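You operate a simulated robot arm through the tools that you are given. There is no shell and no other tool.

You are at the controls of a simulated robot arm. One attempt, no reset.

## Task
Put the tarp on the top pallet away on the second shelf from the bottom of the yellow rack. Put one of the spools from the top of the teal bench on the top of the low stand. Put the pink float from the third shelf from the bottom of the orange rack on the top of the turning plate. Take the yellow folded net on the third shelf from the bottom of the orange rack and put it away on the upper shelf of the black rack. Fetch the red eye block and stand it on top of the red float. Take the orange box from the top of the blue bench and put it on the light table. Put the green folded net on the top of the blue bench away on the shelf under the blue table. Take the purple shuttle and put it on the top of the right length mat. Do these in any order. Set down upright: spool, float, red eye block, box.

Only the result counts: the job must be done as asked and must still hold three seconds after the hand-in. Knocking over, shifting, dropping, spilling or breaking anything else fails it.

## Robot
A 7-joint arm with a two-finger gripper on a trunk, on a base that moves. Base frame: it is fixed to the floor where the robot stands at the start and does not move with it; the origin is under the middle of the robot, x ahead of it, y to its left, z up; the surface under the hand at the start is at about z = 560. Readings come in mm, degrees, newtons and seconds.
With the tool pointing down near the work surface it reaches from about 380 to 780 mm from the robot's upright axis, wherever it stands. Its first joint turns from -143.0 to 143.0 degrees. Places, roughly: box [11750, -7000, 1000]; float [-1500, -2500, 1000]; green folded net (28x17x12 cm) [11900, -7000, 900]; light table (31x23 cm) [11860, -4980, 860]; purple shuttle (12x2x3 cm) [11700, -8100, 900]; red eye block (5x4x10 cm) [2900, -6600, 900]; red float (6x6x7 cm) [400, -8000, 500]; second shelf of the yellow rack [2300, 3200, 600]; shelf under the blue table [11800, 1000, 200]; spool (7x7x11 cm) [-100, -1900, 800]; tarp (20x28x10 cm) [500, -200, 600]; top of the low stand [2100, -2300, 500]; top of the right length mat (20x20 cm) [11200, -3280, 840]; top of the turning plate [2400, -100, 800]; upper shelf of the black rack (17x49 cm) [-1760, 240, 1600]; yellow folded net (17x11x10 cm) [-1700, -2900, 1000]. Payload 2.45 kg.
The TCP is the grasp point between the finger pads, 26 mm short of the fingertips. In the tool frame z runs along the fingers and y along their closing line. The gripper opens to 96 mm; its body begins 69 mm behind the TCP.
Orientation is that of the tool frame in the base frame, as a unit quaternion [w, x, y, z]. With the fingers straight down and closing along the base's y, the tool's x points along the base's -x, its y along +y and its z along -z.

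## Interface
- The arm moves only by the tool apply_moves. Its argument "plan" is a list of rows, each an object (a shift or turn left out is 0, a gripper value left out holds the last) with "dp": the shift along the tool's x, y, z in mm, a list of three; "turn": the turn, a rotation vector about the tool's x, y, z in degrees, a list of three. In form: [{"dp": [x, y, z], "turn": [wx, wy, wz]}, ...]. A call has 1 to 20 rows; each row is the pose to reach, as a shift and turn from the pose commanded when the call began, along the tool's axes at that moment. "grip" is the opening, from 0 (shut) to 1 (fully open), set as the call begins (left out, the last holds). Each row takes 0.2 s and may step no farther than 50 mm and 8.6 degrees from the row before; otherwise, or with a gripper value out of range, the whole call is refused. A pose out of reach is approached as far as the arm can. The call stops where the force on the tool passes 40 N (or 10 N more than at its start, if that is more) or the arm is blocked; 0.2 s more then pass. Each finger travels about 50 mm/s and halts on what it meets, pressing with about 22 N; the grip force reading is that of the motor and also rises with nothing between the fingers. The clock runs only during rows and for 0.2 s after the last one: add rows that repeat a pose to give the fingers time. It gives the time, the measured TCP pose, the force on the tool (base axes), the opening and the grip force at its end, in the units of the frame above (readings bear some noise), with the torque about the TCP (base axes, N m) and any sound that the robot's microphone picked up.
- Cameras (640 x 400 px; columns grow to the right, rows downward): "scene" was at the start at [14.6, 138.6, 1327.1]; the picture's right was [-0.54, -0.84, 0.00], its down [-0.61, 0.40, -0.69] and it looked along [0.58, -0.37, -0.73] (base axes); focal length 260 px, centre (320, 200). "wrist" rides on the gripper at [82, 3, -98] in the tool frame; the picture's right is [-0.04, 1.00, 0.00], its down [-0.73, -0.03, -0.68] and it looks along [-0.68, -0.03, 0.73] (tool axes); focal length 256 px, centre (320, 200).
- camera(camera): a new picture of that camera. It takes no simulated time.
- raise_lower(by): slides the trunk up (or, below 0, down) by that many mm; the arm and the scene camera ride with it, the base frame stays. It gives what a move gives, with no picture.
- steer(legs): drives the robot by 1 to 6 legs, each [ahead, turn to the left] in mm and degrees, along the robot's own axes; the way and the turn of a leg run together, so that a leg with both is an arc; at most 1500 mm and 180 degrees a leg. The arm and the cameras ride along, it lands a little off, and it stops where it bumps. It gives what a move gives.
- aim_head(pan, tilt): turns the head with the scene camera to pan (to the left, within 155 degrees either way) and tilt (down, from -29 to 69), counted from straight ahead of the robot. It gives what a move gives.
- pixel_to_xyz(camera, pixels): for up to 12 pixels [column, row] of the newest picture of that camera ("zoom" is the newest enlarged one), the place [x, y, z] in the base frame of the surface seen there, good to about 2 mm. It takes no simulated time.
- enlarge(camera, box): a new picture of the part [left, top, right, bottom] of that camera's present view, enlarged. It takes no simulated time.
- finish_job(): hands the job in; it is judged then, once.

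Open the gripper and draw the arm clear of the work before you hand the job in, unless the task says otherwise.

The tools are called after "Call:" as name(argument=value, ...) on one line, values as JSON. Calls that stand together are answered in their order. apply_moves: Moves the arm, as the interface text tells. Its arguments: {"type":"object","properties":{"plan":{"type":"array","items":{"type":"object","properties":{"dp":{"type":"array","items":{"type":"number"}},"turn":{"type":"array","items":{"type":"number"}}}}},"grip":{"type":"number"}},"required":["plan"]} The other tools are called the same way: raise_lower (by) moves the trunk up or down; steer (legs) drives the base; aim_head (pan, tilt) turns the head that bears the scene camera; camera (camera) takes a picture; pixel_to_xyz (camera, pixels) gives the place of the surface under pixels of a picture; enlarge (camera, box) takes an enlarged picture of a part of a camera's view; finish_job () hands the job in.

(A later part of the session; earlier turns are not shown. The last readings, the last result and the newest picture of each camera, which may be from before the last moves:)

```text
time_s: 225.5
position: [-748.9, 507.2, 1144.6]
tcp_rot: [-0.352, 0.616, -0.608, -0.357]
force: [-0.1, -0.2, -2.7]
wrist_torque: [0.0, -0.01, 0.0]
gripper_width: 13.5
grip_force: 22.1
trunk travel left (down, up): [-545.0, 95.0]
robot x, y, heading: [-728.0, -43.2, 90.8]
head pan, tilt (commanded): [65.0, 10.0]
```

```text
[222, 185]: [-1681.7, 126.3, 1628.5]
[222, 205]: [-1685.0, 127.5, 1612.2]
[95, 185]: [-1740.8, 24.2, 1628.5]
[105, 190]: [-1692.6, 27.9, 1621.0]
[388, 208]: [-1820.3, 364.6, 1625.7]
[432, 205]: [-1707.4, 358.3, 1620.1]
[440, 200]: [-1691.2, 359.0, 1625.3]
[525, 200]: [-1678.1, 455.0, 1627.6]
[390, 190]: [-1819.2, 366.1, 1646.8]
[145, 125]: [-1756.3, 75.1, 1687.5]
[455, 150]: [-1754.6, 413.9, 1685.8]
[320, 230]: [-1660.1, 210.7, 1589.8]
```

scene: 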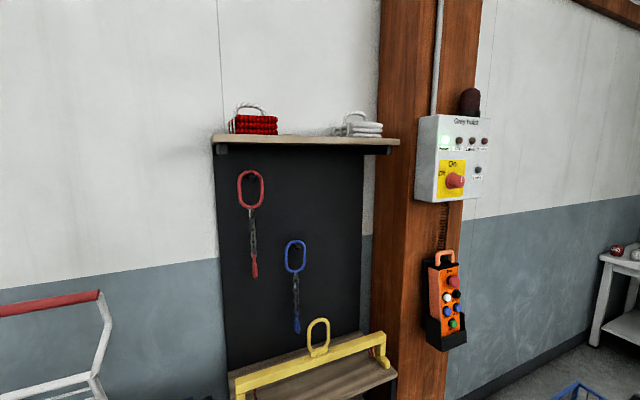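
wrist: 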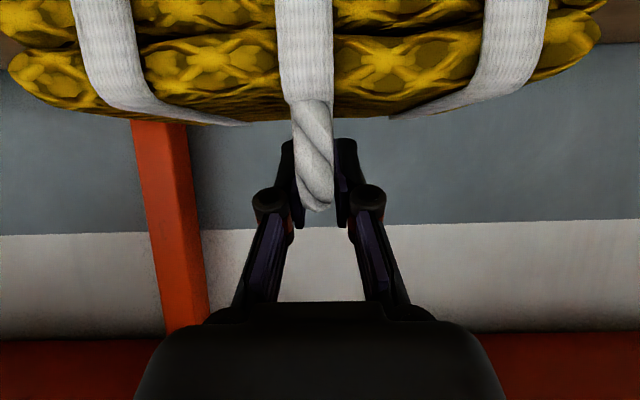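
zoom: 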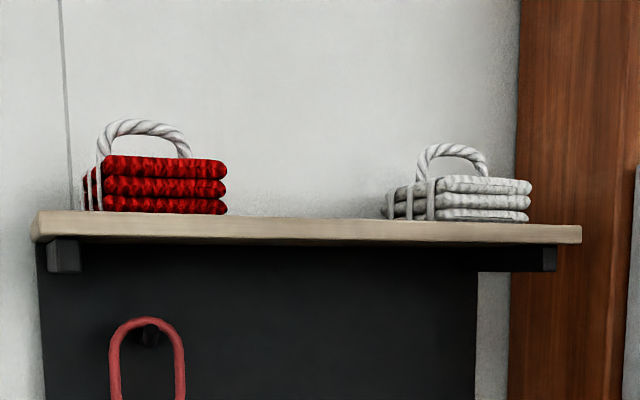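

Gap on the black rack is y 128–358 (230 mm), shelf top z≈1605; target net centre (-1745, 243). I raise the trunk fully and test how high the arm can take the net, here in free space.

Call:
raise_lower(by=95)

Call:
apply_moves(plan=[{"dp": [-35, 0, -20]}, {"dp": [-70, 0, -40]}, {"dp": [-105, 0, -60]}, {"dp": [-140, 0, -80]}, {"dp": [-175, 0, -100]}, {"dp": [-210, 0, -120]}, {"dp": [-245, 0, -140]}, {"dp": [-280, 0, -160]}, {"dp": [-315, 0, -180]}, {"dp": [-350, 0, -200]}, {"dp": [-385, 0, -220]}, {"dp": [-420, 0, -240]}])

Call:
aim_head(pan=0, tilt=0)

Call:
camera(camera="scene")

Call:
camera(camera="wrist")

```text
time_s: 226.8
position: [-748.9, 505.8, 1240.4]
tcp_rot: [-0.351, 0.617, -0.607, -0.357]
force: [-0.3, -0.1, -2.7]
wrist_torque: [-0.03, 0.0, 0.01]
gripper_width: 13.5
grip_force: 22.1
trunk travel left (down, up): [-640.0, 0.0]
robot x, y, heading: [-725.8, -41.0, 90.7]
head pan, tilt (commanded): [65.0, 10.0]
```

```text
time_s: 229.4
position: [-748.5, 512.9, 1668.0]
tcp_rot: [-0.35, 0.618, -0.608, -0.355]
force: [-0.2, 1.2, -4.3]
wrist_torque: [-0.02, 0.02, 0.0]
gripper_width: 13.3
grip_force: 22.1
out of reach, approached as far as the arm can: row 11, 12
trunk travel left (down, up): [-640.0, 0.0]
robot x, y, heading: [-728.5, -42.2, 90.8]
head pan, tilt (commanded): [65.0, 10.0]
```

```text
time_s: 230.8
position: [-748.2, 509.9, 1668.7]
tcp_rot: [-0.352, 0.617, -0.607, -0.357]
force: [0.0, 0.0, -3.0]
wrist_torque: [-0.02, 0.02, 0.05]
gripper_width: 13.3
grip_force: 21.8
trunk travel left (down, up): [-640.0, 0.0]
robot x, y, heading: [-731.9, -45.7, 90.8]
head pan, tilt (commanded): [0.0, 0.0]
```

```text
taken
```

scene: 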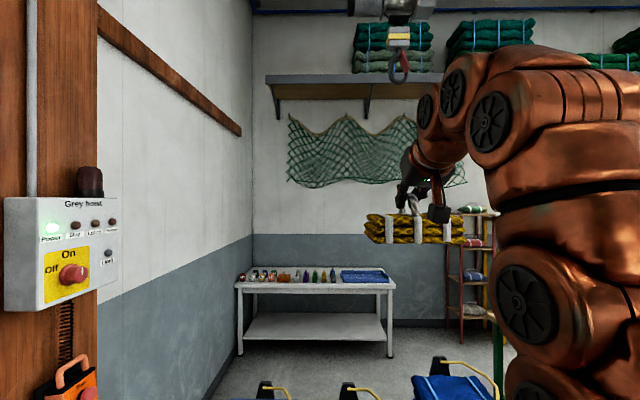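

```text
taken
```

wrist: 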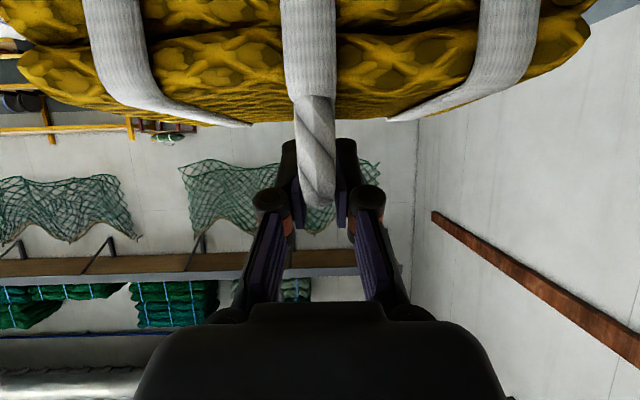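

With the 60° tilt the limit is z≈1668; pitching the tool to ~72° will gain the needed height. I check space for the base near the tank's right end.

Call:
aim_head(pan=95, tilt=45)

Call:
camera(camera="scene")

Call:
pixel_to_xyz(camera="scene", pixels=[[320, 100], [300, 150], [250, 150], [330, 200], [340, 250], [300, 250], [450, 150], [420, 200], [320, 300], [380, 120], [200, 200], [260, 300]])

```text
time_s: 232.5
position: [-747.6, 509.4, 1669.8]
tcp_rot: [-0.352, 0.616, -0.607, -0.358]
force: [0.3, 0.3, -3.9]
wrist_torque: [-0.01, 0.0, -0.01]
gripper_width: 13.0
grip_force: 22.4
trunk travel left (down, up): [-640.0, 0.0]
robot x, y, heading: [-731.6, -46.1, 91.2]
head pan, tilt (commanded): [95.0, 45.0]
```

```text
taken
```

scene: 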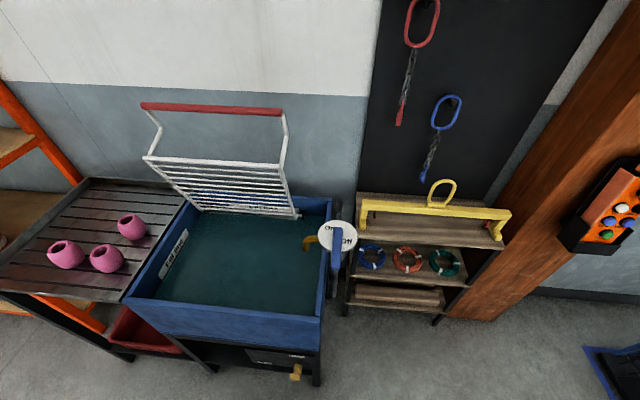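

```text
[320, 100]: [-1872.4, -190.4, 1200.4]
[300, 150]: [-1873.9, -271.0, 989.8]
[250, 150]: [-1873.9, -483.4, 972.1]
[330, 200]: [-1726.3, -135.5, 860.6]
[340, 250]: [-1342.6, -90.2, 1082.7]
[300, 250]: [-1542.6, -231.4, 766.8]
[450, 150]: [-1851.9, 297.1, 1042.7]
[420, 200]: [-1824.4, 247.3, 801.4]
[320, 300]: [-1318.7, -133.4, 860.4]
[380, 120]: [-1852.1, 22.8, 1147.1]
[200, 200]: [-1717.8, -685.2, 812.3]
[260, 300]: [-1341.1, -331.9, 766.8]
```

I measure the lowest boards of the black rack and the valve wheel to set the base stop distance.

Call:
pixel_to_xyz(camera="scene", pixels=[[390, 308], [350, 310], [437, 320], [400, 272], [355, 235], [320, 225], [335, 280], [318, 320], [318, 380], [480, 318], [585, 250], [455, 240]])

```text
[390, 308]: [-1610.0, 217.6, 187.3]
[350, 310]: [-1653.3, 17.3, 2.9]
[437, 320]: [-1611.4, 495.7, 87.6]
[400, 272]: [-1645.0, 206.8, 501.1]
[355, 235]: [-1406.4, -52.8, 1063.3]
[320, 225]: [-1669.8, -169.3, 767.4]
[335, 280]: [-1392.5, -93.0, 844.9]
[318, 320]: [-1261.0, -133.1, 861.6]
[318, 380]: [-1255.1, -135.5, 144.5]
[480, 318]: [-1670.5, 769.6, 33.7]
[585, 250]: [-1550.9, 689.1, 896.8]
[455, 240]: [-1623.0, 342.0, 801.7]
```

Rack front is x≈-1610 all the way down, valve edge at y≈-53, so the base can stand at (-1187, 254). I drive north 300 mm, turn to face the rack, and pitch the tool up.

Call:
steer(legs=[[300, 0], [0, 89]])

Call:
apply_moves(plan=[{"dp": [-10, 0, -5], "turn": [0, -4, 0]}, {"dp": [-20, 0, -10], "turn": [0, -8, 0]}, {"dp": [-30, 0, -18], "turn": [0, -12, 0]}, {"dp": [-39, 0, -22], "turn": [0, -12, 0]}, {"dp": [-39, 0, -22], "turn": [0, -12, 0]}])

Call:
aim_head(pan=0, tilt=-5)

Call:
camera(camera="scene")

```text
time_s: 238.3
position: [-1285.3, 249.0, 1669.5]
tcp_rot: [0.0, 0.866, 0.0, -0.501]
force: [-0.5, -0.2, -3.3]
wrist_torque: [-0.01, -0.02, -0.01]
gripper_width: 13.1
grip_force: 22.2
trunk travel left (down, up): [-640.0, 0.0]
robot x, y, heading: [-733.4, 257.9, -180.1]
head pan, tilt (commanded): [95.0, 45.0]
```

```text
time_s: 239.5
position: [-1286.4, 247.8, 1713.8]
tcp_rot: [0.001, 0.809, 0.0, -0.588]
force: [0.5, -0.1, -3.2]
wrist_torque: [-0.03, -0.06, -0.02]
gripper_width: 13.0
grip_force: 22.1
trunk travel left (down, up): [-640.0, 0.0]
robot x, y, heading: [-730.8, 259.9, -180.2]
head pan, tilt (commanded): [95.0, 45.0]
```

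```text
time_s: 241.2
position: [-1287.0, 248.9, 1714.6]
tcp_rot: [-0.001, 0.808, 0.0, -0.589]
force: [0.3, -0.2, -2.9]
wrist_torque: [0.0, -0.06, 0.03]
gripper_width: 12.8
grip_force: 21.8
trunk travel left (down, up): [-640.0, 0.0]
robot x, y, heading: [-734.5, 255.4, -180.1]
head pan, tilt (commanded): [0.0, -5.0]
```

```text
taken
```

scene: 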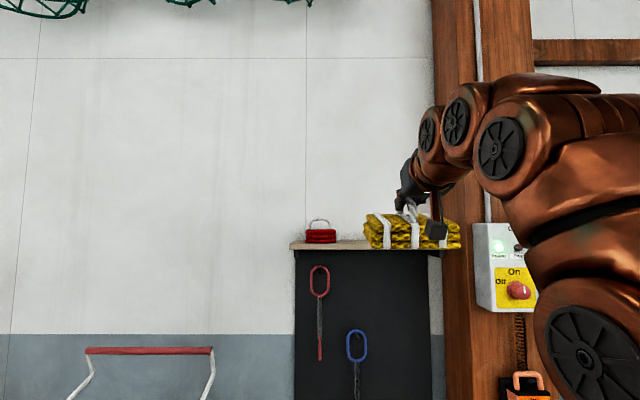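

At (-1287, 248, 1714) with the net facing the gap. I drive forward 300 mm and re-check alignment.

Call:
steer(legs=[[290, 0]])

Call:
camera(camera="scene")

Call:
aim_head(pan=-25, tilt=-5)

Call:
camera(camera="scene")

```text
time_s: 243.2
position: [-1576.1, 249.7, 1713.7]
tcp_rot: [0.0, 0.808, 0.0, -0.589]
force: [-0.4, 0.9, -2.5]
wrist_torque: [0.03, -0.07, -0.01]
gripper_width: 13.0
grip_force: 22.4
trunk travel left (down, up): [-640.0, 0.0]
robot x, y, heading: [-1024.8, 256.0, 180.0]
head pan, tilt (commanded): [0.0, -5.0]
```

```text
taken
```

scene: 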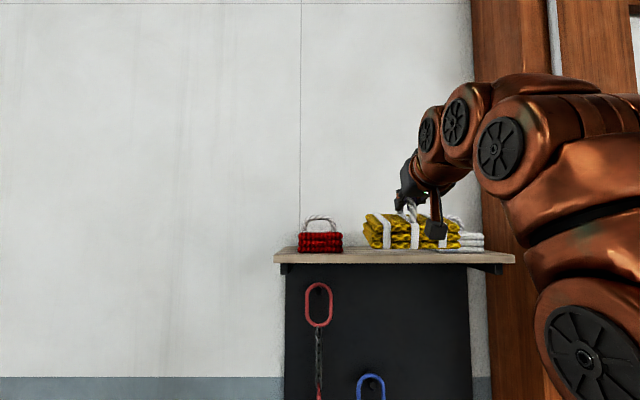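

```text
time_s: 244.1
position: [-1576.7, 249.0, 1713.7]
tcp_rot: [0.0, 0.808, 0.0, -0.589]
force: [0.2, -0.1, -3.4]
wrist_torque: [-0.01, -0.07, 0.0]
gripper_width: 13.0
grip_force: 21.9
trunk travel left (down, up): [-640.0, 0.0]
robot x, y, heading: [-1022.7, 261.8, 179.9]
head pan, tilt (commanded): [-25.0, -5.0]
```

```text
taken
```

scene: 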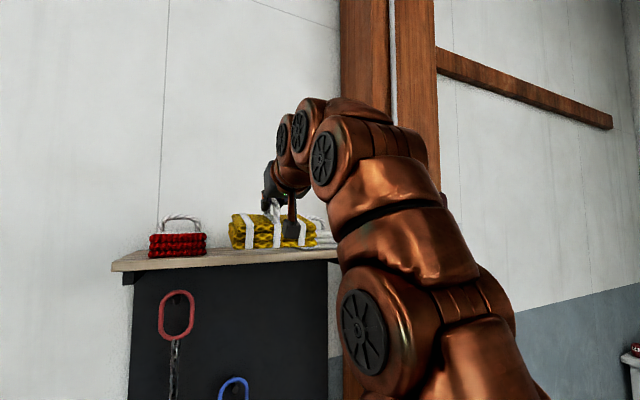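

I measure the held net's side edges against the red and white bundles in this view.

Call:
enlarge(camera="scene", box=[110, 180, 350, 280])

Call:
pixel_to_xyz(camera="zoom", pixels=[[325, 165], [328, 215], [545, 200], [540, 220], [400, 220], [260, 175], [258, 215], [575, 210], [560, 215], [590, 190], [500, 150], [440, 90]])

```text
2.67 times, centred on (230, 230) of scene
```

zoom: 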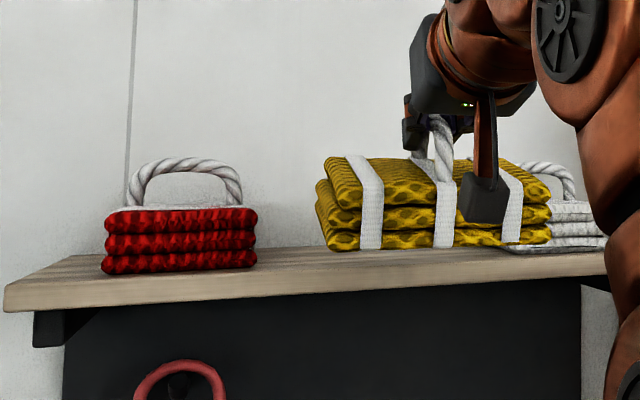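

```text
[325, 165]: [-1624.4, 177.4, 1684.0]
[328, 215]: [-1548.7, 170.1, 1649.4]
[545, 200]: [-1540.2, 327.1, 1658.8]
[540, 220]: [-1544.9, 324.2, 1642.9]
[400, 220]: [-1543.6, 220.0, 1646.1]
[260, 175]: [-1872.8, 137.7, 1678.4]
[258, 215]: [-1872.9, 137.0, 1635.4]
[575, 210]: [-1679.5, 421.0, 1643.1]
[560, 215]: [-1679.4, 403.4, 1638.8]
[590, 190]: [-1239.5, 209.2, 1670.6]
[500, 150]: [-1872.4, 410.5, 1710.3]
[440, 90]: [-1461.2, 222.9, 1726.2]
```

Net spans y 172–327 against the gap 128–358. I shift it 6 mm and drive forward 160 mm.

Call:
apply_moves(plan=[{"dp": [0, 6, 0], "turn": [0, 0, 0]}, {"dp": [0, 6, 0], "turn": [0, 0, 0]}])

Call:
steer(legs=[[162, 0]])

Call:
camera(camera="scene")

Call:
enlarge(camera="scene", box=[80, 170, 360, 310])

```text
time_s: 244.7
position: [-1575.8, 243.6, 1713.3]
tcp_rot: [0.001, 0.808, 0.001, -0.589]
force: [-0.7, 0.6, -3.4]
wrist_torque: [0.01, -0.08, -0.01]
gripper_width: 13.0
grip_force: 21.8
trunk travel left (down, up): [-640.0, 0.0]
robot x, y, heading: [-1023.2, 258.3, 179.9]
head pan, tilt (commanded): [-25.0, -5.0]
```

```text
time_s: 246.1
position: [-1740.0, 245.8, 1714.7]
tcp_rot: [-0.001, 0.809, -0.001, -0.588]
force: [-0.2, 0.0, -2.4]
wrist_torque: [-0.04, -0.07, -0.01]
gripper_width: 13.0
grip_force: 22.0
trunk travel left (down, up): [-640.0, 0.0]
robot x, y, heading: [-1186.9, 256.5, 179.6]
head pan, tilt (commanded): [-25.0, -5.0]
```

```text
taken
```

scene: 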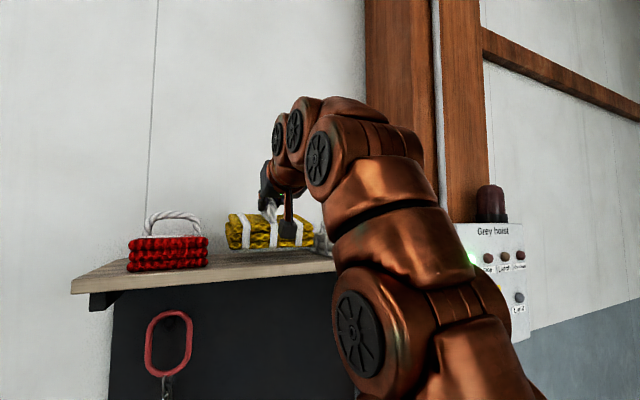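

```text
2.29 times, centred on (220, 240) of scene
```

zoom: 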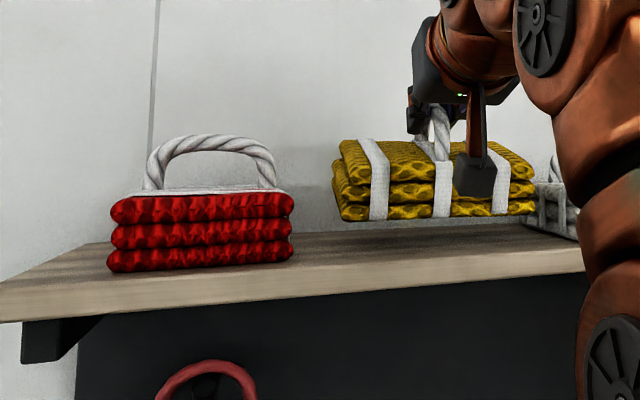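

Net hovers over the gap, far edge up 12°. I lower it while pitching back toward level.

Call:
apply_moves(plan=[{"dp": [4, 0, 1.3], "turn": [0, 2, 0]}, {"dp": [9, 0, 2.8], "turn": [0, 4, 0]}, {"dp": [13.3, 0, 4.3], "turn": [0, 6, 0]}, {"dp": [18.1, 0, 5.9], "turn": [0, 7.5, 0]}, {"dp": [22.8, 0, 7.4], "turn": [0, 8.5, 0]}, {"dp": [22.8, 0, 7.4], "turn": [0, 8.5, 0]}])

Call:
enlarge(camera="scene", box=[80, 170, 360, 310])

```text
time_s: 247.5
position: [-1739.1, 244.3, 1688.1]
tcp_rot: [-0.001, 0.85, -0.002, -0.526]
force: [0.6, -0.4, -3.5]
wrist_torque: [0.03, -0.04, 0.07]
gripper_width: 13.0
grip_force: 22.2
out of reach, approached as far as the arm can: row 4
trunk travel left (down, up): [-640.0, 0.0]
robot x, y, heading: [-1192.6, 258.8, 180.0]
head pan, tilt (commanded): [-25.0, -5.0]
```

```text
2.29 times, centred on (220, 240) of scene
```

zoom: 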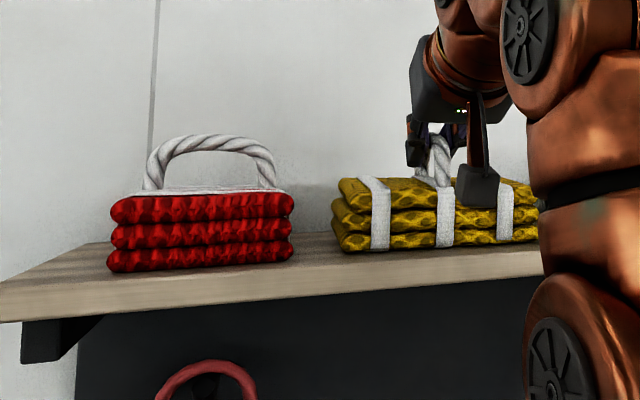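

Still hanging freely (−3.5 N). I lower another ~8 mm and level the last degrees until it touches.

Call:
apply_moves(plan=[{"dp": [2, 0, 1], "turn": [0, 1.5, 0]}, {"dp": [4, 0, 2], "turn": [0, 3, 0]}, {"dp": [5.5, 0, 2.7], "turn": [0, 3.5, 0]}, {"dp": [7.2, 0, 3.6], "turn": [0, 3.5, 0]}, {"dp": [7.2, 0, 3.6], "turn": [0, 3.5, 0]}])

```text
time_s: 248.7
position: [-1738.1, 243.0, 1682.2]
tcp_rot: [-0.001, 0.857, -0.001, -0.516]
force: [-9.4, 0.2, 15.0]
wrist_torque: [0.0, -0.18, -0.05]
gripper_width: 12.8
grip_force: 22.0
out of reach, approached as far as the arm can: row 1, 2, 3
trunk travel left (down, up): [-640.0, 0.0]
robot x, y, heading: [-1187.2, 260.3, 179.7]
head pan, tilt (commanded): [-25.0, -5.0]
```

Contact (+15 N). I open the gripper and back away straight with the base.

Call:
apply_moves(plan=[{"dp": [-1, 0, 0]}, {"dp": [-1, 0, 0]}, {"dp": [-1, 0, 0]}, {"dp": [-1, 0, 0]}], grip=0.5)

Call:
enlarge(camera="scene", box=[80, 170, 360, 310])

Call:
camera(camera="wrist")

```text
time_s: 249.7
position: [-1734.7, 244.6, 1672.3]
tcp_rot: [0.0, 0.866, -0.001, -0.501]
force: [-0.1, 0.1, -0.3]
wrist_torque: [0.01, -0.01, 0.01]
gripper_width: 47.8
grip_force: 0.0
out of reach, approached as far as the arm can: row 1, 2, 3, 4
trunk travel left (down, up): [-640.0, 0.0]
robot x, y, heading: [-1186.4, 258.1, 180.1]
head pan, tilt (commanded): [-25.0, -5.0]
```

```text
2.29 times, centred on (220, 240) of scene
```

zoom: 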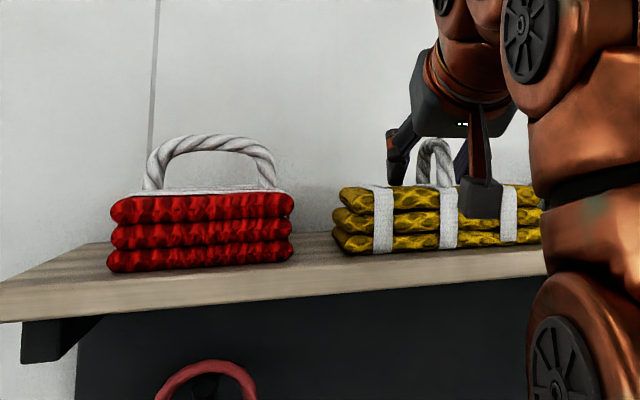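

```text
taken
```

wrist: 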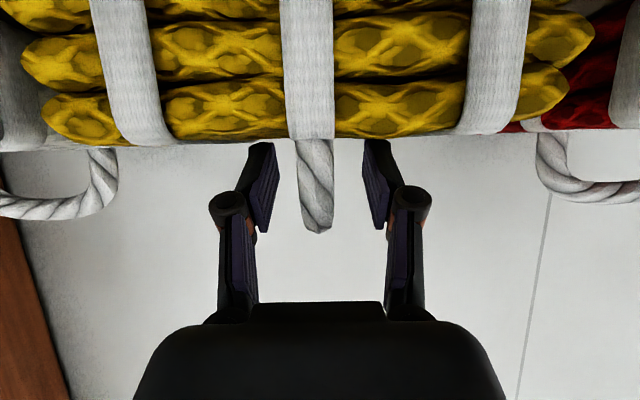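

Net sits flat between its neighbours. I back the base out 300 mm with the fingers astride the handle.

Call:
steer(legs=[[-350, 0]])

Call:
camera(camera="scene")

Call:
enlarge(camera="scene", box=[80, 170, 400, 310])

```text
time_s: 252.0
position: [-1388.4, 242.8, 1670.9]
tcp_rot: [-0.001, 0.866, -0.001, -0.501]
force: [0.5, -0.1, -0.1]
wrist_torque: [-0.01, 0.02, 0.03]
gripper_width: 47.6
grip_force: 0.1
trunk travel left (down, up): [-640.0, 0.0]
robot x, y, heading: [-841.8, 258.1, 179.9]
head pan, tilt (commanded): [-25.0, -5.0]
```

```text
taken
```

scene: 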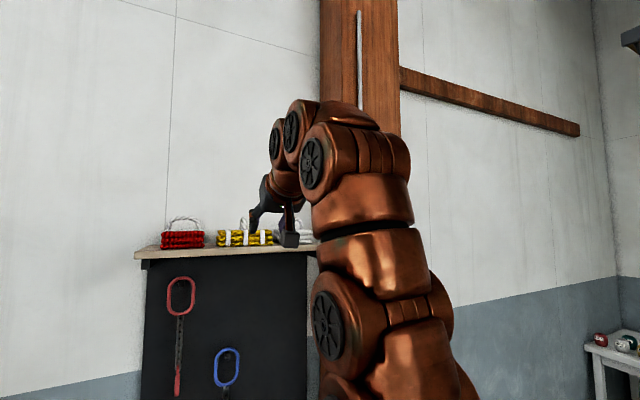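

```text
2.00 times, centred on (240, 240) of scene
```

zoom: 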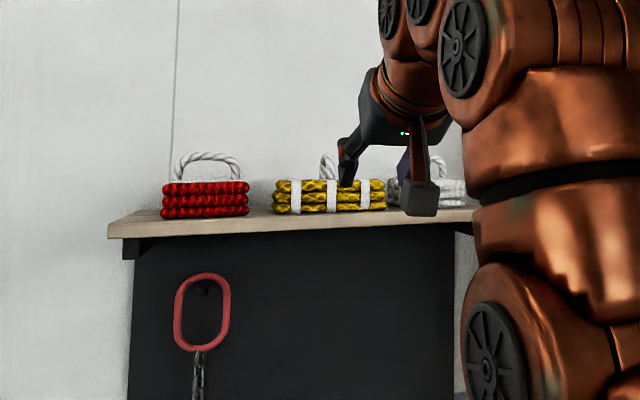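

Net task done. I lower the arm to travel height and set the tilt to 50° for picking up the float.

Call:
apply_moves(plan=[{"dp": [35, 0, 20]}, {"dp": [70, 0, 40]}, {"dp": [105, 0, 60]}, {"dp": [140, 0, 80], "turn": [0, 2, 0]}, {"dp": [175, 0, 100], "turn": [0, 4, 0]}, {"dp": [210, 0, 120], "turn": [0, 6, 0]}, {"dp": [245, 0, 140], "turn": [0, 8, 0]}, {"dp": [280, 0, 160], "turn": [0, 10, 0]}, {"dp": [315, 0, 180], "turn": [0, 10, 0]}, {"dp": [350, 0, 200], "turn": [0, 10, 0]}, {"dp": [350, 0, 200], "turn": [0, 10, 0]}], grip=1.0)

Call:
raise_lower(by=-145)

Call:
steer(legs=[[0, 90], [1500, 0], [1525, 0]])

```text
time_s: 254.4
position: [-1386.5, 243.4, 1270.6]
tcp_rot: [0.0, 0.906, 0.0, -0.424]
force: [-0.2, -0.7, -0.1]
wrist_torque: [0.03, -0.01, 0.03]
gripper_width: 96.0
grip_force: 0.0
trunk travel left (down, up): [-640.0, 0.0]
robot x, y, heading: [-844.8, 258.4, 179.6]
head pan, tilt (commanded): [-25.0, -5.0]
```

```text
time_s: 256.1
position: [-1385.5, 243.7, 1124.9]
tcp_rot: [0.0, 0.906, 0.0, -0.423]
force: [0.1, -0.9, 0.0]
wrist_torque: [-0.02, 0.03, -0.01]
gripper_width: 96.0
grip_force: 0.1
trunk travel left (down, up): [-495.0, 145.0]
robot x, y, heading: [-842.9, 259.6, 179.9]
head pan, tilt (commanded): [-25.0, -5.0]
```

```text
refused: 1525 is not a number from -1500 to 1500
```

Leg limit is 1500 mm; I split the drive.

Call:
steer(legs=[[0, 90], [1500, 0], [1500, 0], [30, 0], [0, -90]])

Call:
aim_head(pan=0, tilt=25)

Call:
camera(camera="scene")

Call:
camera(camera="wrist")

```text
time_s: 278.6
position: [-1382.5, -2759.0, 1126.1]
tcp_rot: [-0.005, 0.906, -0.011, -0.422]
force: [-0.5, -0.5, 0.6]
wrist_torque: [0.05, 0.01, 0.02]
gripper_width: 95.9
grip_force: 0.1
trunk travel left (down, up): [-495.0, 145.0]
robot x, y, heading: [-836.6, -2759.5, 178.7]
head pan, tilt (commanded): [-25.0, -5.0]
```

```text
time_s: 279.6
position: [-1382.3, -2759.4, 1123.9]
tcp_rot: [-0.005, 0.906, -0.011, -0.424]
force: [-0.5, -0.1, 0.3]
wrist_torque: [0.03, -0.01, 0.01]
gripper_width: 96.0
grip_force: 0.1
trunk travel left (down, up): [-495.0, 145.0]
robot x, y, heading: [-838.5, -2757.1, 178.7]
head pan, tilt (commanded): [0.0, 25.0]
```

```text
taken
```

scene: 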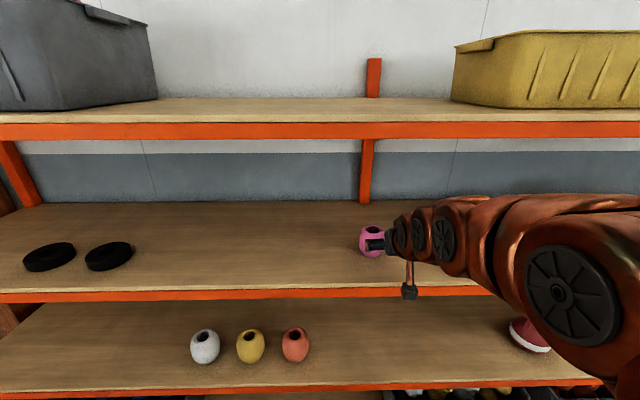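

```text
taken
```

wrist: 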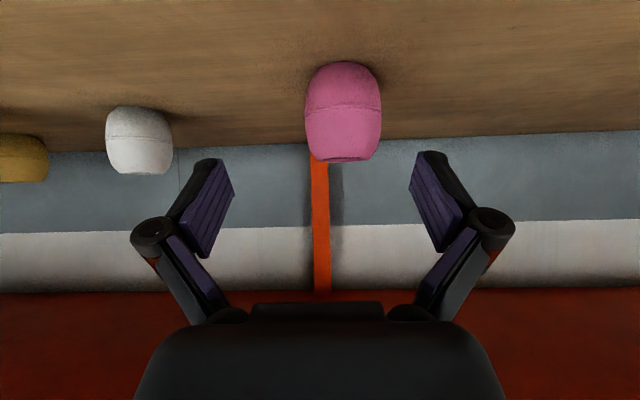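

The float appears at (343,110) between the fingers. I measure its edges.

Call:
pixel_to_xyz(camera="wrist", pixels=[[343, 110], [308, 112], [378, 112], [343, 75], [343, 150], [325, 158], [360, 158], [343, 130], [312, 90], [374, 90]])

Call:
enlarge(camera="scene", box=[330, 200, 450, 300])

Call:
pixel_to_xyz(camera="zoom", pixels=[[160, 170], [195, 150], [130, 200], [200, 170], [240, 150], [170, 250], [195, 165], [220, 140]])

```text
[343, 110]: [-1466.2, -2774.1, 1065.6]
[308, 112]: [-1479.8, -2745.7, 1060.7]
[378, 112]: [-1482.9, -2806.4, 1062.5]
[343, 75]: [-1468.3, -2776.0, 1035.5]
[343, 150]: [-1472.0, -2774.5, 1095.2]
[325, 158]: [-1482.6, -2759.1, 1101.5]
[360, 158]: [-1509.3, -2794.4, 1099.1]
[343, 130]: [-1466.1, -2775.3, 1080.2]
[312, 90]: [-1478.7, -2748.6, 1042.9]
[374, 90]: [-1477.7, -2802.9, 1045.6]
```

```text
4.00 times, centred on (390, 250) of scene
```

zoom: 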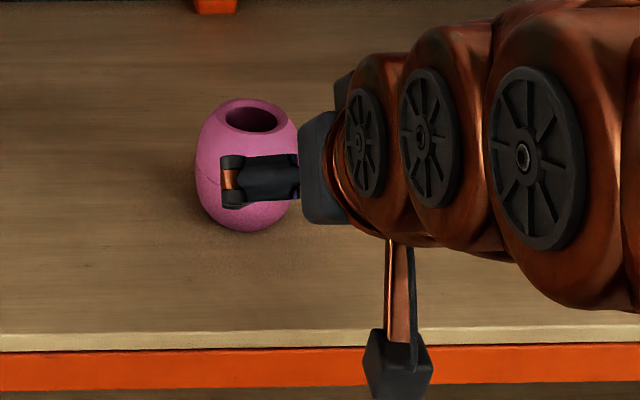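

```text
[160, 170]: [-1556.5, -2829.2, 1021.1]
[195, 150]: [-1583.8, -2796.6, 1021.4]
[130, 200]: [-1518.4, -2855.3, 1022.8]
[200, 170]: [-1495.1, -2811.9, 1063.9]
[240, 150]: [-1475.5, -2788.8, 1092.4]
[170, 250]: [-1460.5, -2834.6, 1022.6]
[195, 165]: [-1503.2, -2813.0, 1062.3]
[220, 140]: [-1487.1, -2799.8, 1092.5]
```

Float centre ≈ (-1504, -2775), radius 38 mm, equator z≈1063. I align sideways first, then slide the open fingers around it.

Call:
apply_moves(plan=[{"dp": [0, 18.6, 0]}, {"dp": [5, 18.6, 25]}, {"dp": [5, 18.6, 55]}, {"dp": [-8, 18.6, 85]}, {"dp": [-20, 18.6, 110]}, {"dp": [-31.3, 18.6, 132]}, {"dp": [-31.3, 18.6, 132]}], grip=1.0)

Call:
camera(camera="wrist")

```text
time_s: 281.2
position: [-1504.4, -2777.7, 1065.8]
tcp_rot: [-0.005, 0.906, -0.011, -0.423]
force: [0.2, -0.1, -0.4]
wrist_torque: [0.02, 0.0, -0.05]
gripper_width: 96.2
grip_force: 0.0
trunk travel left (down, up): [-495.0, 145.0]
robot x, y, heading: [-836.5, -2759.3, 179.0]
head pan, tilt (commanded): [0.0, 25.0]
```

```text
taken
```

wrist: 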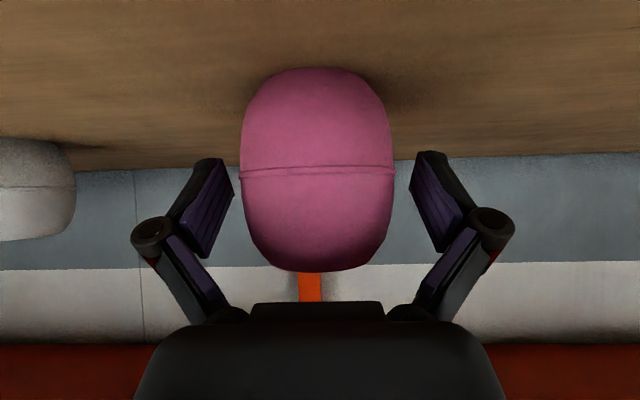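

The float is well centred between the pads; I close on it.

Call:
apply_moves(plan=[{"dp": [0, 0, 0]}, {"dp": [0, 0, 0]}, {"dp": [0, 0, 0]}, {"dp": [0, 0, 0]}], grip=0.0)

Call:
camera(camera="wrist")

```text
time_s: 282.2
position: [-1505.6, -2777.0, 1065.8]
tcp_rot: [-0.005, 0.906, -0.011, -0.423]
force: [0.1, 0.7, 2.9]
wrist_torque: [-0.06, 0.01, -0.03]
gripper_width: 70.1
grip_force: 22.1
trunk travel left (down, up): [-495.0, 145.0]
robot x, y, heading: [-840.4, -2755.5, 178.8]
head pan, tilt (commanded): [0.0, 25.0]
```

```text
taken
```

wrist: 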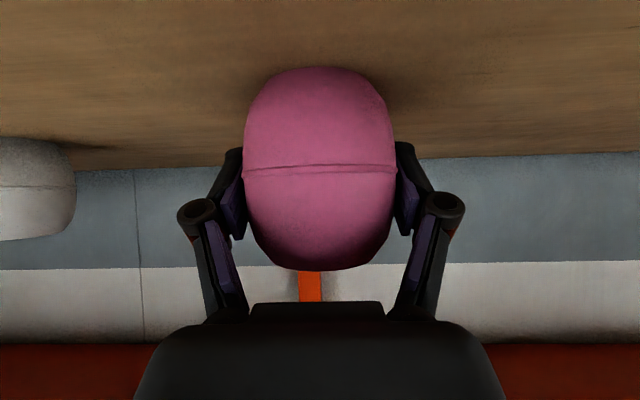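

Held at 70 mm with 22 N. I lift 35 mm and back the base out.

Call:
apply_moves(plan=[{"dp": [-7.7, 0, -6.4]}, {"dp": [-19, 0, -16]}, {"dp": [-26.8, 0, -22.5]}, {"dp": [-26.8, 0, -22.5]}])

Call:
steer(legs=[[-130, 1]])

Call:
camera(camera="wrist")

```text
time_s: 283.2
position: [-1504.8, -2774.6, 1100.2]
tcp_rot: [-0.005, 0.906, -0.011, -0.423]
force: [0.4, -0.2, -1.0]
wrist_torque: [0.02, 0.03, -0.04]
gripper_width: 70.0
grip_force: 21.6
trunk travel left (down, up): [-495.0, 145.0]
robot x, y, heading: [-835.4, -2761.3, 178.7]
head pan, tilt (commanded): [0.0, 25.0]
```

```text
time_s: 284.4
position: [-1372.8, -2789.4, 1101.2]
tcp_rot: [-0.002, 0.906, -0.003, -0.423]
force: [0.1, 0.2, -0.9]
wrist_torque: [-0.01, 0.01, 0.0]
gripper_width: 70.1
grip_force: 22.1
trunk travel left (down, up): [-495.0, 145.0]
robot x, y, heading: [-707.5, -2758.1, 179.8]
head pan, tilt (commanded): [0.0, 25.0]
```

```text
taken
```

wrist: 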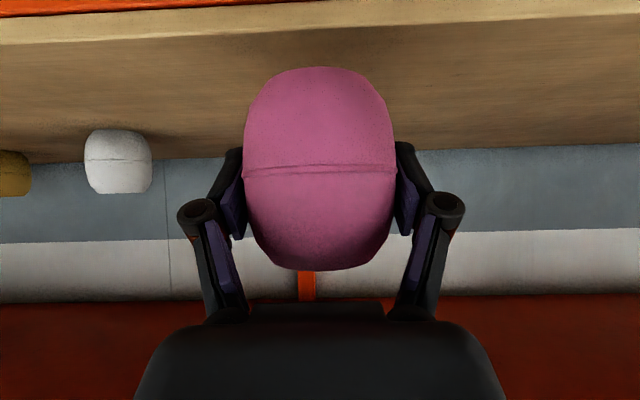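

Float secured. I retract the arm to travel radius and drive north to y≈-1050 to look east for a shorter route to the turning plate.

Call:
apply_moves(plan=[{"dp": [25, 0, -34]}, {"dp": [50, 0, -68]}, {"dp": [75, 0, -102]}, {"dp": [75, 0, -102]}])

Call:
steer(legs=[[0, -90], [1500, 0], [210, 0], [0, -90]])

Call:
aim_head(pan=15, tilt=25)

Call:
camera(camera="scene")

Call:
aim_head(pan=-35, tilt=25)

Call:
camera(camera="scene")

```text
time_s: 285.4
position: [-1244.0, -2788.7, 1106.4]
tcp_rot: [-0.002, 0.906, -0.003, -0.423]
force: [0.9, -0.4, -1.3]
wrist_torque: [-0.03, -0.01, -0.02]
gripper_width: 70.1
grip_force: 21.9
trunk travel left (down, up): [-495.0, 145.0]
robot x, y, heading: [-705.6, -2758.7, 179.9]
head pan, tilt (commanded): [0.0, 25.0]
```

```text
time_s: 301.9
position: [-169.5, -1006.9, 1106.2]
tcp_rot: [0.423, 0.01, 0.906, -0.004]
force: [1.1, 0.2, -0.5]
wrist_torque: [-0.04, 0.02, 0.03]
gripper_width: 69.9
grip_force: 22.6
trunk travel left (down, up): [-495.0, 145.0]
robot x, y, heading: [-706.0, -1024.1, -1.2]
head pan, tilt (commanded): [0.0, 25.0]
```

```text
time_s: 302.7
position: [-168.9, -1006.7, 1105.5]
tcp_rot: [0.423, 0.011, 0.906, -0.005]
force: [0.2, 0.1, -0.6]
wrist_torque: [-0.01, 0.02, -0.03]
gripper_width: 70.1
grip_force: 22.4
trunk travel left (down, up): [-495.0, 145.0]
robot x, y, heading: [-711.4, -1026.0, -1.1]
head pan, tilt (commanded): [15.0, 25.0]
```

```text
taken
```

scene: 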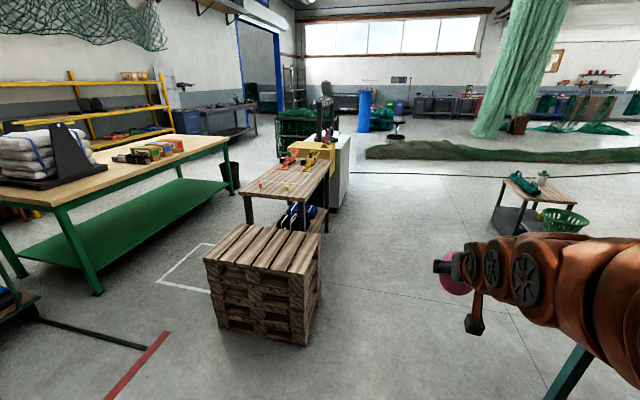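

```text
time_s: 303.9
position: [-169.9, -1005.9, 1106.0]
tcp_rot: [0.423, 0.01, 0.906, -0.004]
force: [1.0, -0.6, -1.5]
wrist_torque: [0.01, -0.02, 0.04]
gripper_width: 70.1
grip_force: 22.0
trunk travel left (down, up): [-495.0, 145.0]
robot x, y, heading: [-708.7, -1029.5, -1.0]
head pan, tilt (commanded): [-35.0, 25.0]
```

```text
taken
```

scene: 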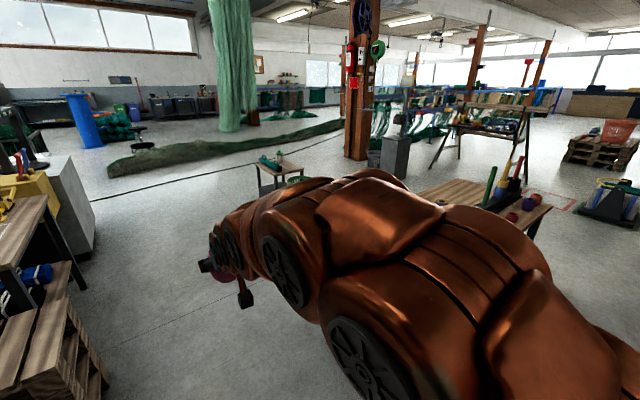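

Route east along y≈-1030 is clear. I drive to x≈1700 and look at the turning-plate machine from the south side.

Call:
steer(legs=[[1500, 1], [900, 0]])

Call:
aim_head(pan=50, tilt=25)

Call:
camera(camera="scene")

```text
time_s: 315.6
position: [2223.3, -939.6, 1106.1]
tcp_rot: [0.422, -0.017, 0.906, 0.007]
force: [0.0, 0.4, -0.3]
wrist_torque: [0.01, 0.03, -0.03]
gripper_width: 70.1
grip_force: 21.9
trunk travel left (down, up): [-495.0, 145.0]
robot x, y, heading: [1684.4, -993.3, 2.0]
head pan, tilt (commanded): [-35.0, 25.0]
```

```text
time_s: 317.2
position: [2222.6, -941.9, 1107.5]
tcp_rot: [0.422, -0.016, 0.906, 0.007]
force: [0.3, -0.4, -0.5]
wrist_torque: [-0.01, -0.01, 0.01]
gripper_width: 69.8
grip_force: 22.0
trunk travel left (down, up): [-495.0, 145.0]
robot x, y, heading: [1681.0, -991.0, 2.0]
head pan, tilt (commanded): [50.0, 25.0]
```

```text
taken
```

scene: 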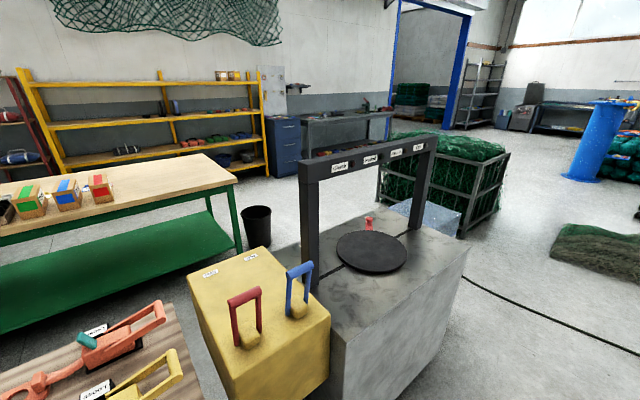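

The black turning plate at (372,252) with a gate over its far-left side. I measure plate, gate, table edges and levers.

Call:
pixel_to_xyz(camera="scene", pixels=[[372, 252], [338, 250], [407, 252], [372, 234], [372, 272], [310, 280], [412, 225], [305, 170], [435, 140], [368, 222], [348, 345], [467, 248]])

Call:
pixel_to_xyz(camera="scene", pixels=[[300, 265], [245, 295], [330, 320], [275, 245], [310, 200], [410, 155], [365, 390], [440, 320], [460, 260], [505, 165], [380, 165], [245, 345]])

```text
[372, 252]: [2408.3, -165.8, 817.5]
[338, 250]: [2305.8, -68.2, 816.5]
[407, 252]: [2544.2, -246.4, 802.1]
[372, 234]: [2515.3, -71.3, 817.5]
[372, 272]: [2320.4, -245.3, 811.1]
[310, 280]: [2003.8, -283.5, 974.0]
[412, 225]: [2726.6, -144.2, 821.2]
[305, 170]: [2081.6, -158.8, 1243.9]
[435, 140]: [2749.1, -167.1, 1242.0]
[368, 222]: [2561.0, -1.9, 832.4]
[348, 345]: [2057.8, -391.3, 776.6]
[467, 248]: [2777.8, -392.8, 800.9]
```

```text
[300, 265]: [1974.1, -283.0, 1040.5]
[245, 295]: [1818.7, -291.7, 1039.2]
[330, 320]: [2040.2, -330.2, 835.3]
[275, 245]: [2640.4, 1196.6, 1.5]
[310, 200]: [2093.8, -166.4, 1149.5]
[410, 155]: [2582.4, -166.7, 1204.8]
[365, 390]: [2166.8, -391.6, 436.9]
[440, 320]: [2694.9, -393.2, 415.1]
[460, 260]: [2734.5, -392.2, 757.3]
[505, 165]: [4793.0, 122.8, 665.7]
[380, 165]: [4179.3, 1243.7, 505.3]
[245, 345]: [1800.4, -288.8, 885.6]
```

Plate centre ≈ (2412, -160), z=817.5; gate beam above it from z≈1150. I'll approach from the south at heading 90°, tool tilted 50° under the beam. Driving to (2448, -965).

Call:
steer(legs=[[765, 0], [0, 88]])

Call:
aim_head(pan=10, tilt=35)

Call:
camera(camera="scene")

```text
time_s: 325.2
position: [2421.0, -424.7, 1107.8]
tcp_rot: [-0.295, 0.649, -0.632, -0.303]
force: [-0.9, 1.0, -0.7]
wrist_torque: [-0.02, -0.02, 0.01]
gripper_width: 69.9
grip_force: 21.5
trunk travel left (down, up): [-495.0, 145.0]
robot x, y, heading: [2472.4, -965.5, 91.7]
head pan, tilt (commanded): [50.0, 25.0]
```

```text
time_s: 326.3
position: [2422.3, -424.3, 1105.6]
tcp_rot: [-0.295, 0.649, -0.633, -0.303]
force: [-0.5, -0.2, -0.9]
wrist_torque: [0.01, 0.0, 0.04]
gripper_width: 70.0
grip_force: 22.1
trunk travel left (down, up): [-495.0, 145.0]
robot x, y, heading: [2467.6, -968.0, 91.5]
head pan, tilt (commanded): [10.0, 35.0]
```

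```text
taken
```

scene: 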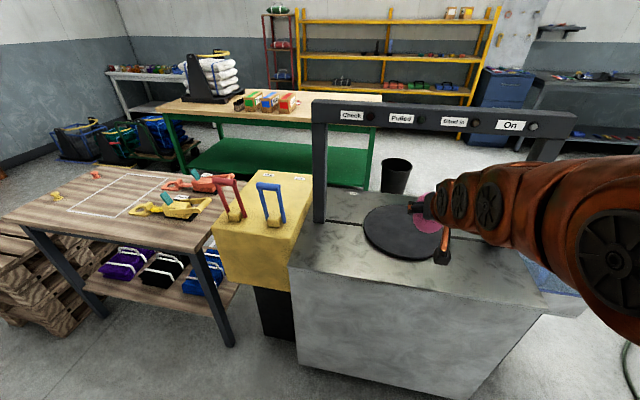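

I lower the trunk so the float is ~55 mm above the plate level, then drive forward 150 mm.

Call:
raise_lower(by=-185)

Call:
steer(legs=[[150, 0]])

Call:
camera(camera="scene")

Call:
camera(camera="wrist")

```text
time_s: 328.3
position: [2421.4, -425.0, 920.3]
tcp_rot: [-0.295, 0.649, -0.633, -0.302]
force: [0.7, -0.1, 0.0]
wrist_torque: [0.02, 0.03, -0.01]
gripper_width: 70.0
grip_force: 21.9
trunk travel left (down, up): [-310.0, 330.0]
robot x, y, heading: [2469.2, -964.9, 91.7]
head pan, tilt (commanded): [10.0, 35.0]
```

```text
time_s: 329.7
position: [2417.6, -276.4, 921.7]
tcp_rot: [-0.294, 0.65, -0.631, -0.304]
force: [0.0, 0.4, -0.6]
wrist_torque: [-0.04, 0.04, -0.03]
gripper_width: 69.8
grip_force: 21.8
trunk travel left (down, up): [-310.0, 330.0]
robot x, y, heading: [2460.6, -817.8, 91.6]
head pan, tilt (commanded): [10.0, 35.0]
```

```text
taken
```

scene: 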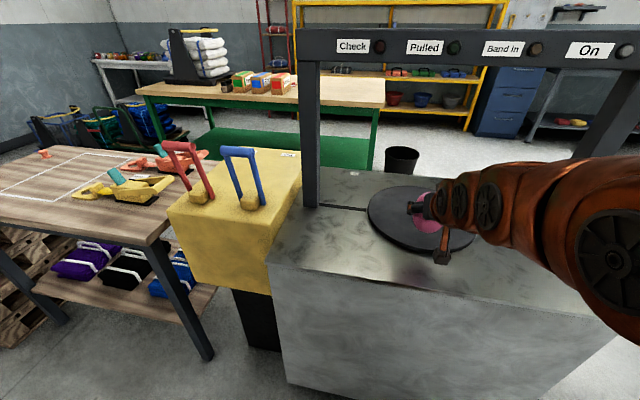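

```text
taken
```

wrist: 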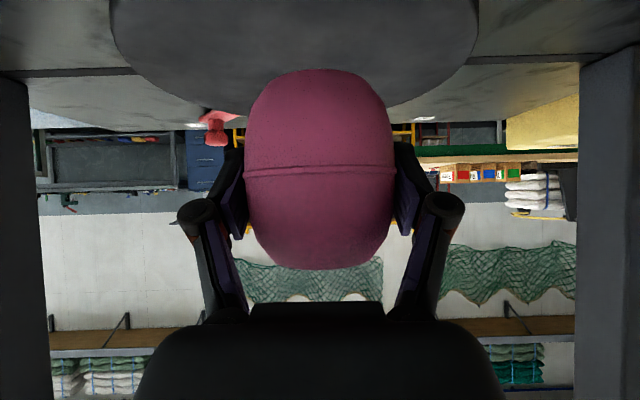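

Plate is ahead under the float. I extend 112 mm and descend to just above the plate.

Call:
apply_moves(plan=[{"dp": [-16, 0, 20]}, {"dp": [-32, 0, 45]}, {"dp": [-48, 0, 72]}, {"dp": [-53, 0, 102]}, {"dp": [-53, 0, 102]}])

Call:
camera(camera="scene")

Call:
camera(camera="wrist")

```text
time_s: 330.9
position: [2412.7, -164.0, 896.5]
tcp_rot: [-0.294, 0.65, -0.632, -0.303]
force: [0.3, -0.3, -1.3]
wrist_torque: [0.01, 0.01, -0.04]
gripper_width: 70.0
grip_force: 22.0
trunk travel left (down, up): [-310.0, 330.0]
robot x, y, heading: [2465.9, -816.4, 91.7]
head pan, tilt (commanded): [10.0, 35.0]
```

```text
taken
```

scene: 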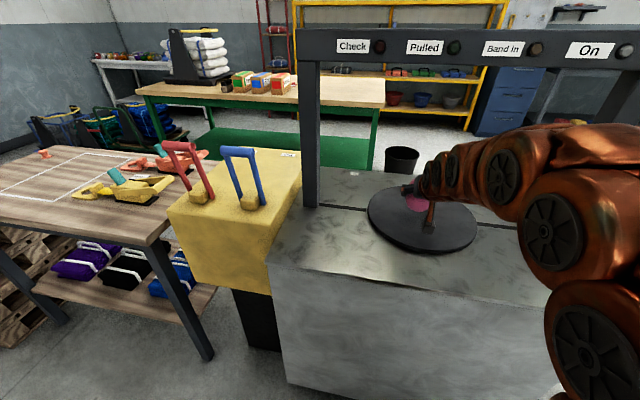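

```text
taken
```

wrist: 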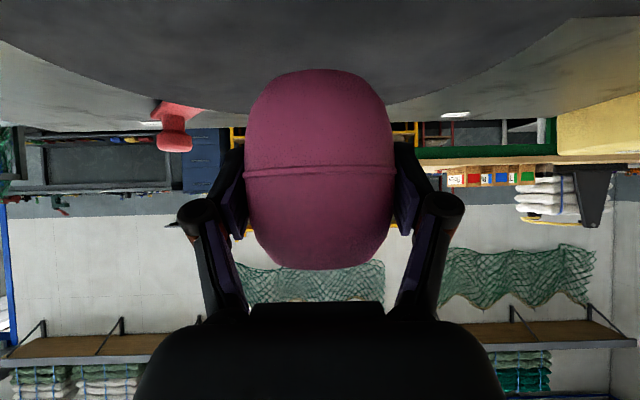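

Float is over the plate centre; I lower ~36 mm in small steps until contact.

Call:
apply_moves(plan=[{"dp": [7.7, 0, 6.4]}, {"dp": [15.3, 0, 12.9]}, {"dp": [20.7, 0, 17.4]}, {"dp": [23, 0, 19.3]}, {"dp": [24.5, 0, 20.6]}, {"dp": [26, 0, 21.9]}, {"dp": [27.6, 0, 23.1]}, {"dp": [27.6, 0, 23.1]}])

Call:
camera(camera="wrist")

```text
time_s: 332.7
position: [2413.3, -164.6, 861.2]
tcp_rot: [-0.294, 0.65, -0.632, -0.303]
force: [-0.1, -0.4, -0.7]
wrist_torque: [0.0, 0.01, -0.01]
gripper_width: 69.8
grip_force: 22.3
trunk travel left (down, up): [-310.0, 330.0]
robot x, y, heading: [2464.4, -819.5, 91.5]
head pan, tilt (commanded): [10.0, 35.0]
```

```text
taken
```

wrist: 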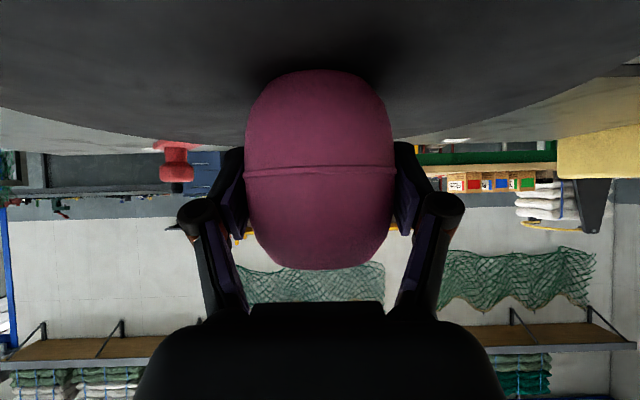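

Still no contact at z=861; I lower a few more millimetres.

Call:
apply_moves(plan=[{"dp": [1.2, 0, 1]}, {"dp": [2.3, 0, 1.9]}, {"dp": [3.4, 0, 2.9]}, {"dp": [4.2, 0, 3.5]}, {"dp": [4.2, 0, 3.5]}])

```text
time_s: 333.9
position: [2412.8, -165.4, 857.4]
tcp_rot: [-0.295, 0.649, -0.632, -0.303]
force: [2.6, 5.5, 15.6]
wrist_torque: [0.08, -0.05, -0.08]
gripper_width: 70.1
grip_force: 21.9
trunk travel left (down, up): [-310.0, 330.0]
robot x, y, heading: [2465.1, -816.3, 92.0]
head pan, tilt (commanded): [10.0, 35.0]
```

Contact (+15 N). I open fully and pull back along the tool axis.

Call:
apply_moves(plan=[{"dp": [-0.8, 0, -0.6]}, {"dp": [-0.8, 0, -0.6]}, {"dp": [-0.8, 0, -0.6]}, {"dp": [-0.8, 0, -0.6]}], grip=1.0)

Call:
camera(camera="wrist")

Call:
apply_moves(plan=[{"dp": [0, 0, -20]}, {"dp": [0, 0, -45]}, {"dp": [0, 0, -75]}, {"dp": [0, 0, -110]}, {"dp": [0, 0, -145]}, {"dp": [0, 0, -145]}])

Call:
camera(camera="wrist")

Call:
camera(camera="scene")

```text
time_s: 334.9
position: [2413.7, -165.1, 856.1]
tcp_rot: [-0.294, 0.65, -0.631, -0.303]
force: [-0.2, -0.2, 0.5]
wrist_torque: [0.0, 0.0, -0.02]
gripper_width: 96.1
grip_force: 0.1
trunk travel left (down, up): [-310.0, 330.0]
robot x, y, heading: [2462.5, -810.4, 91.4]
head pan, tilt (commanded): [10.0, 35.0]
```

```text
taken
```

wrist: 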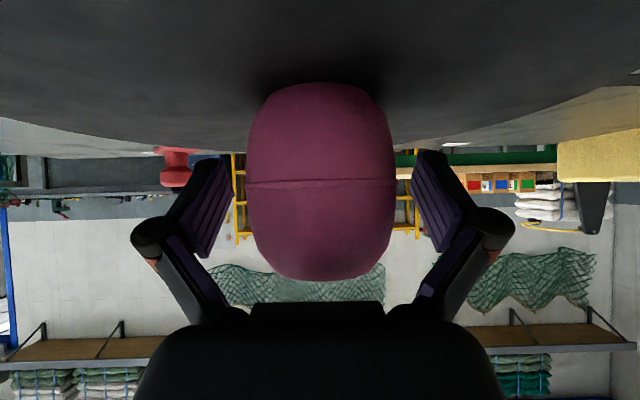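

```text
time_s: 336.3
position: [2417.7, -278.2, 950.6]
tcp_rot: [-0.294, 0.65, -0.632, -0.303]
force: [-0.2, 0.9, 0.9]
wrist_torque: [-0.04, -0.01, 0.01]
gripper_width: 95.9
grip_force: 0.0
trunk travel left (down, up): [-310.0, 330.0]
robot x, y, heading: [2461.3, -819.2, 91.6]
head pan, tilt (commanded): [10.0, 35.0]
```

```text
taken
```

wrist: 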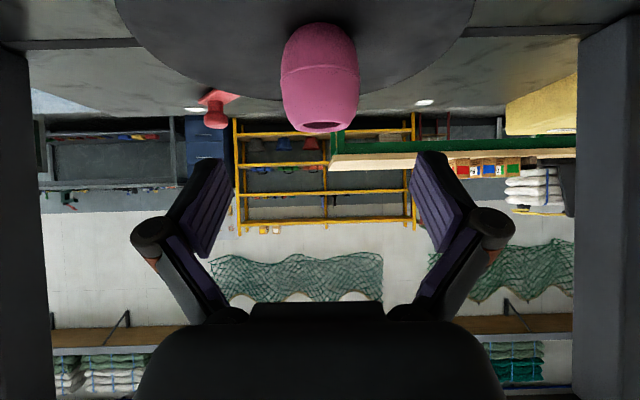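

```text
taken
```

scene: 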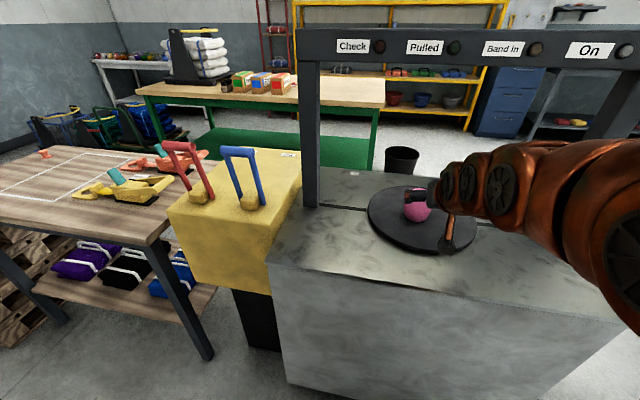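

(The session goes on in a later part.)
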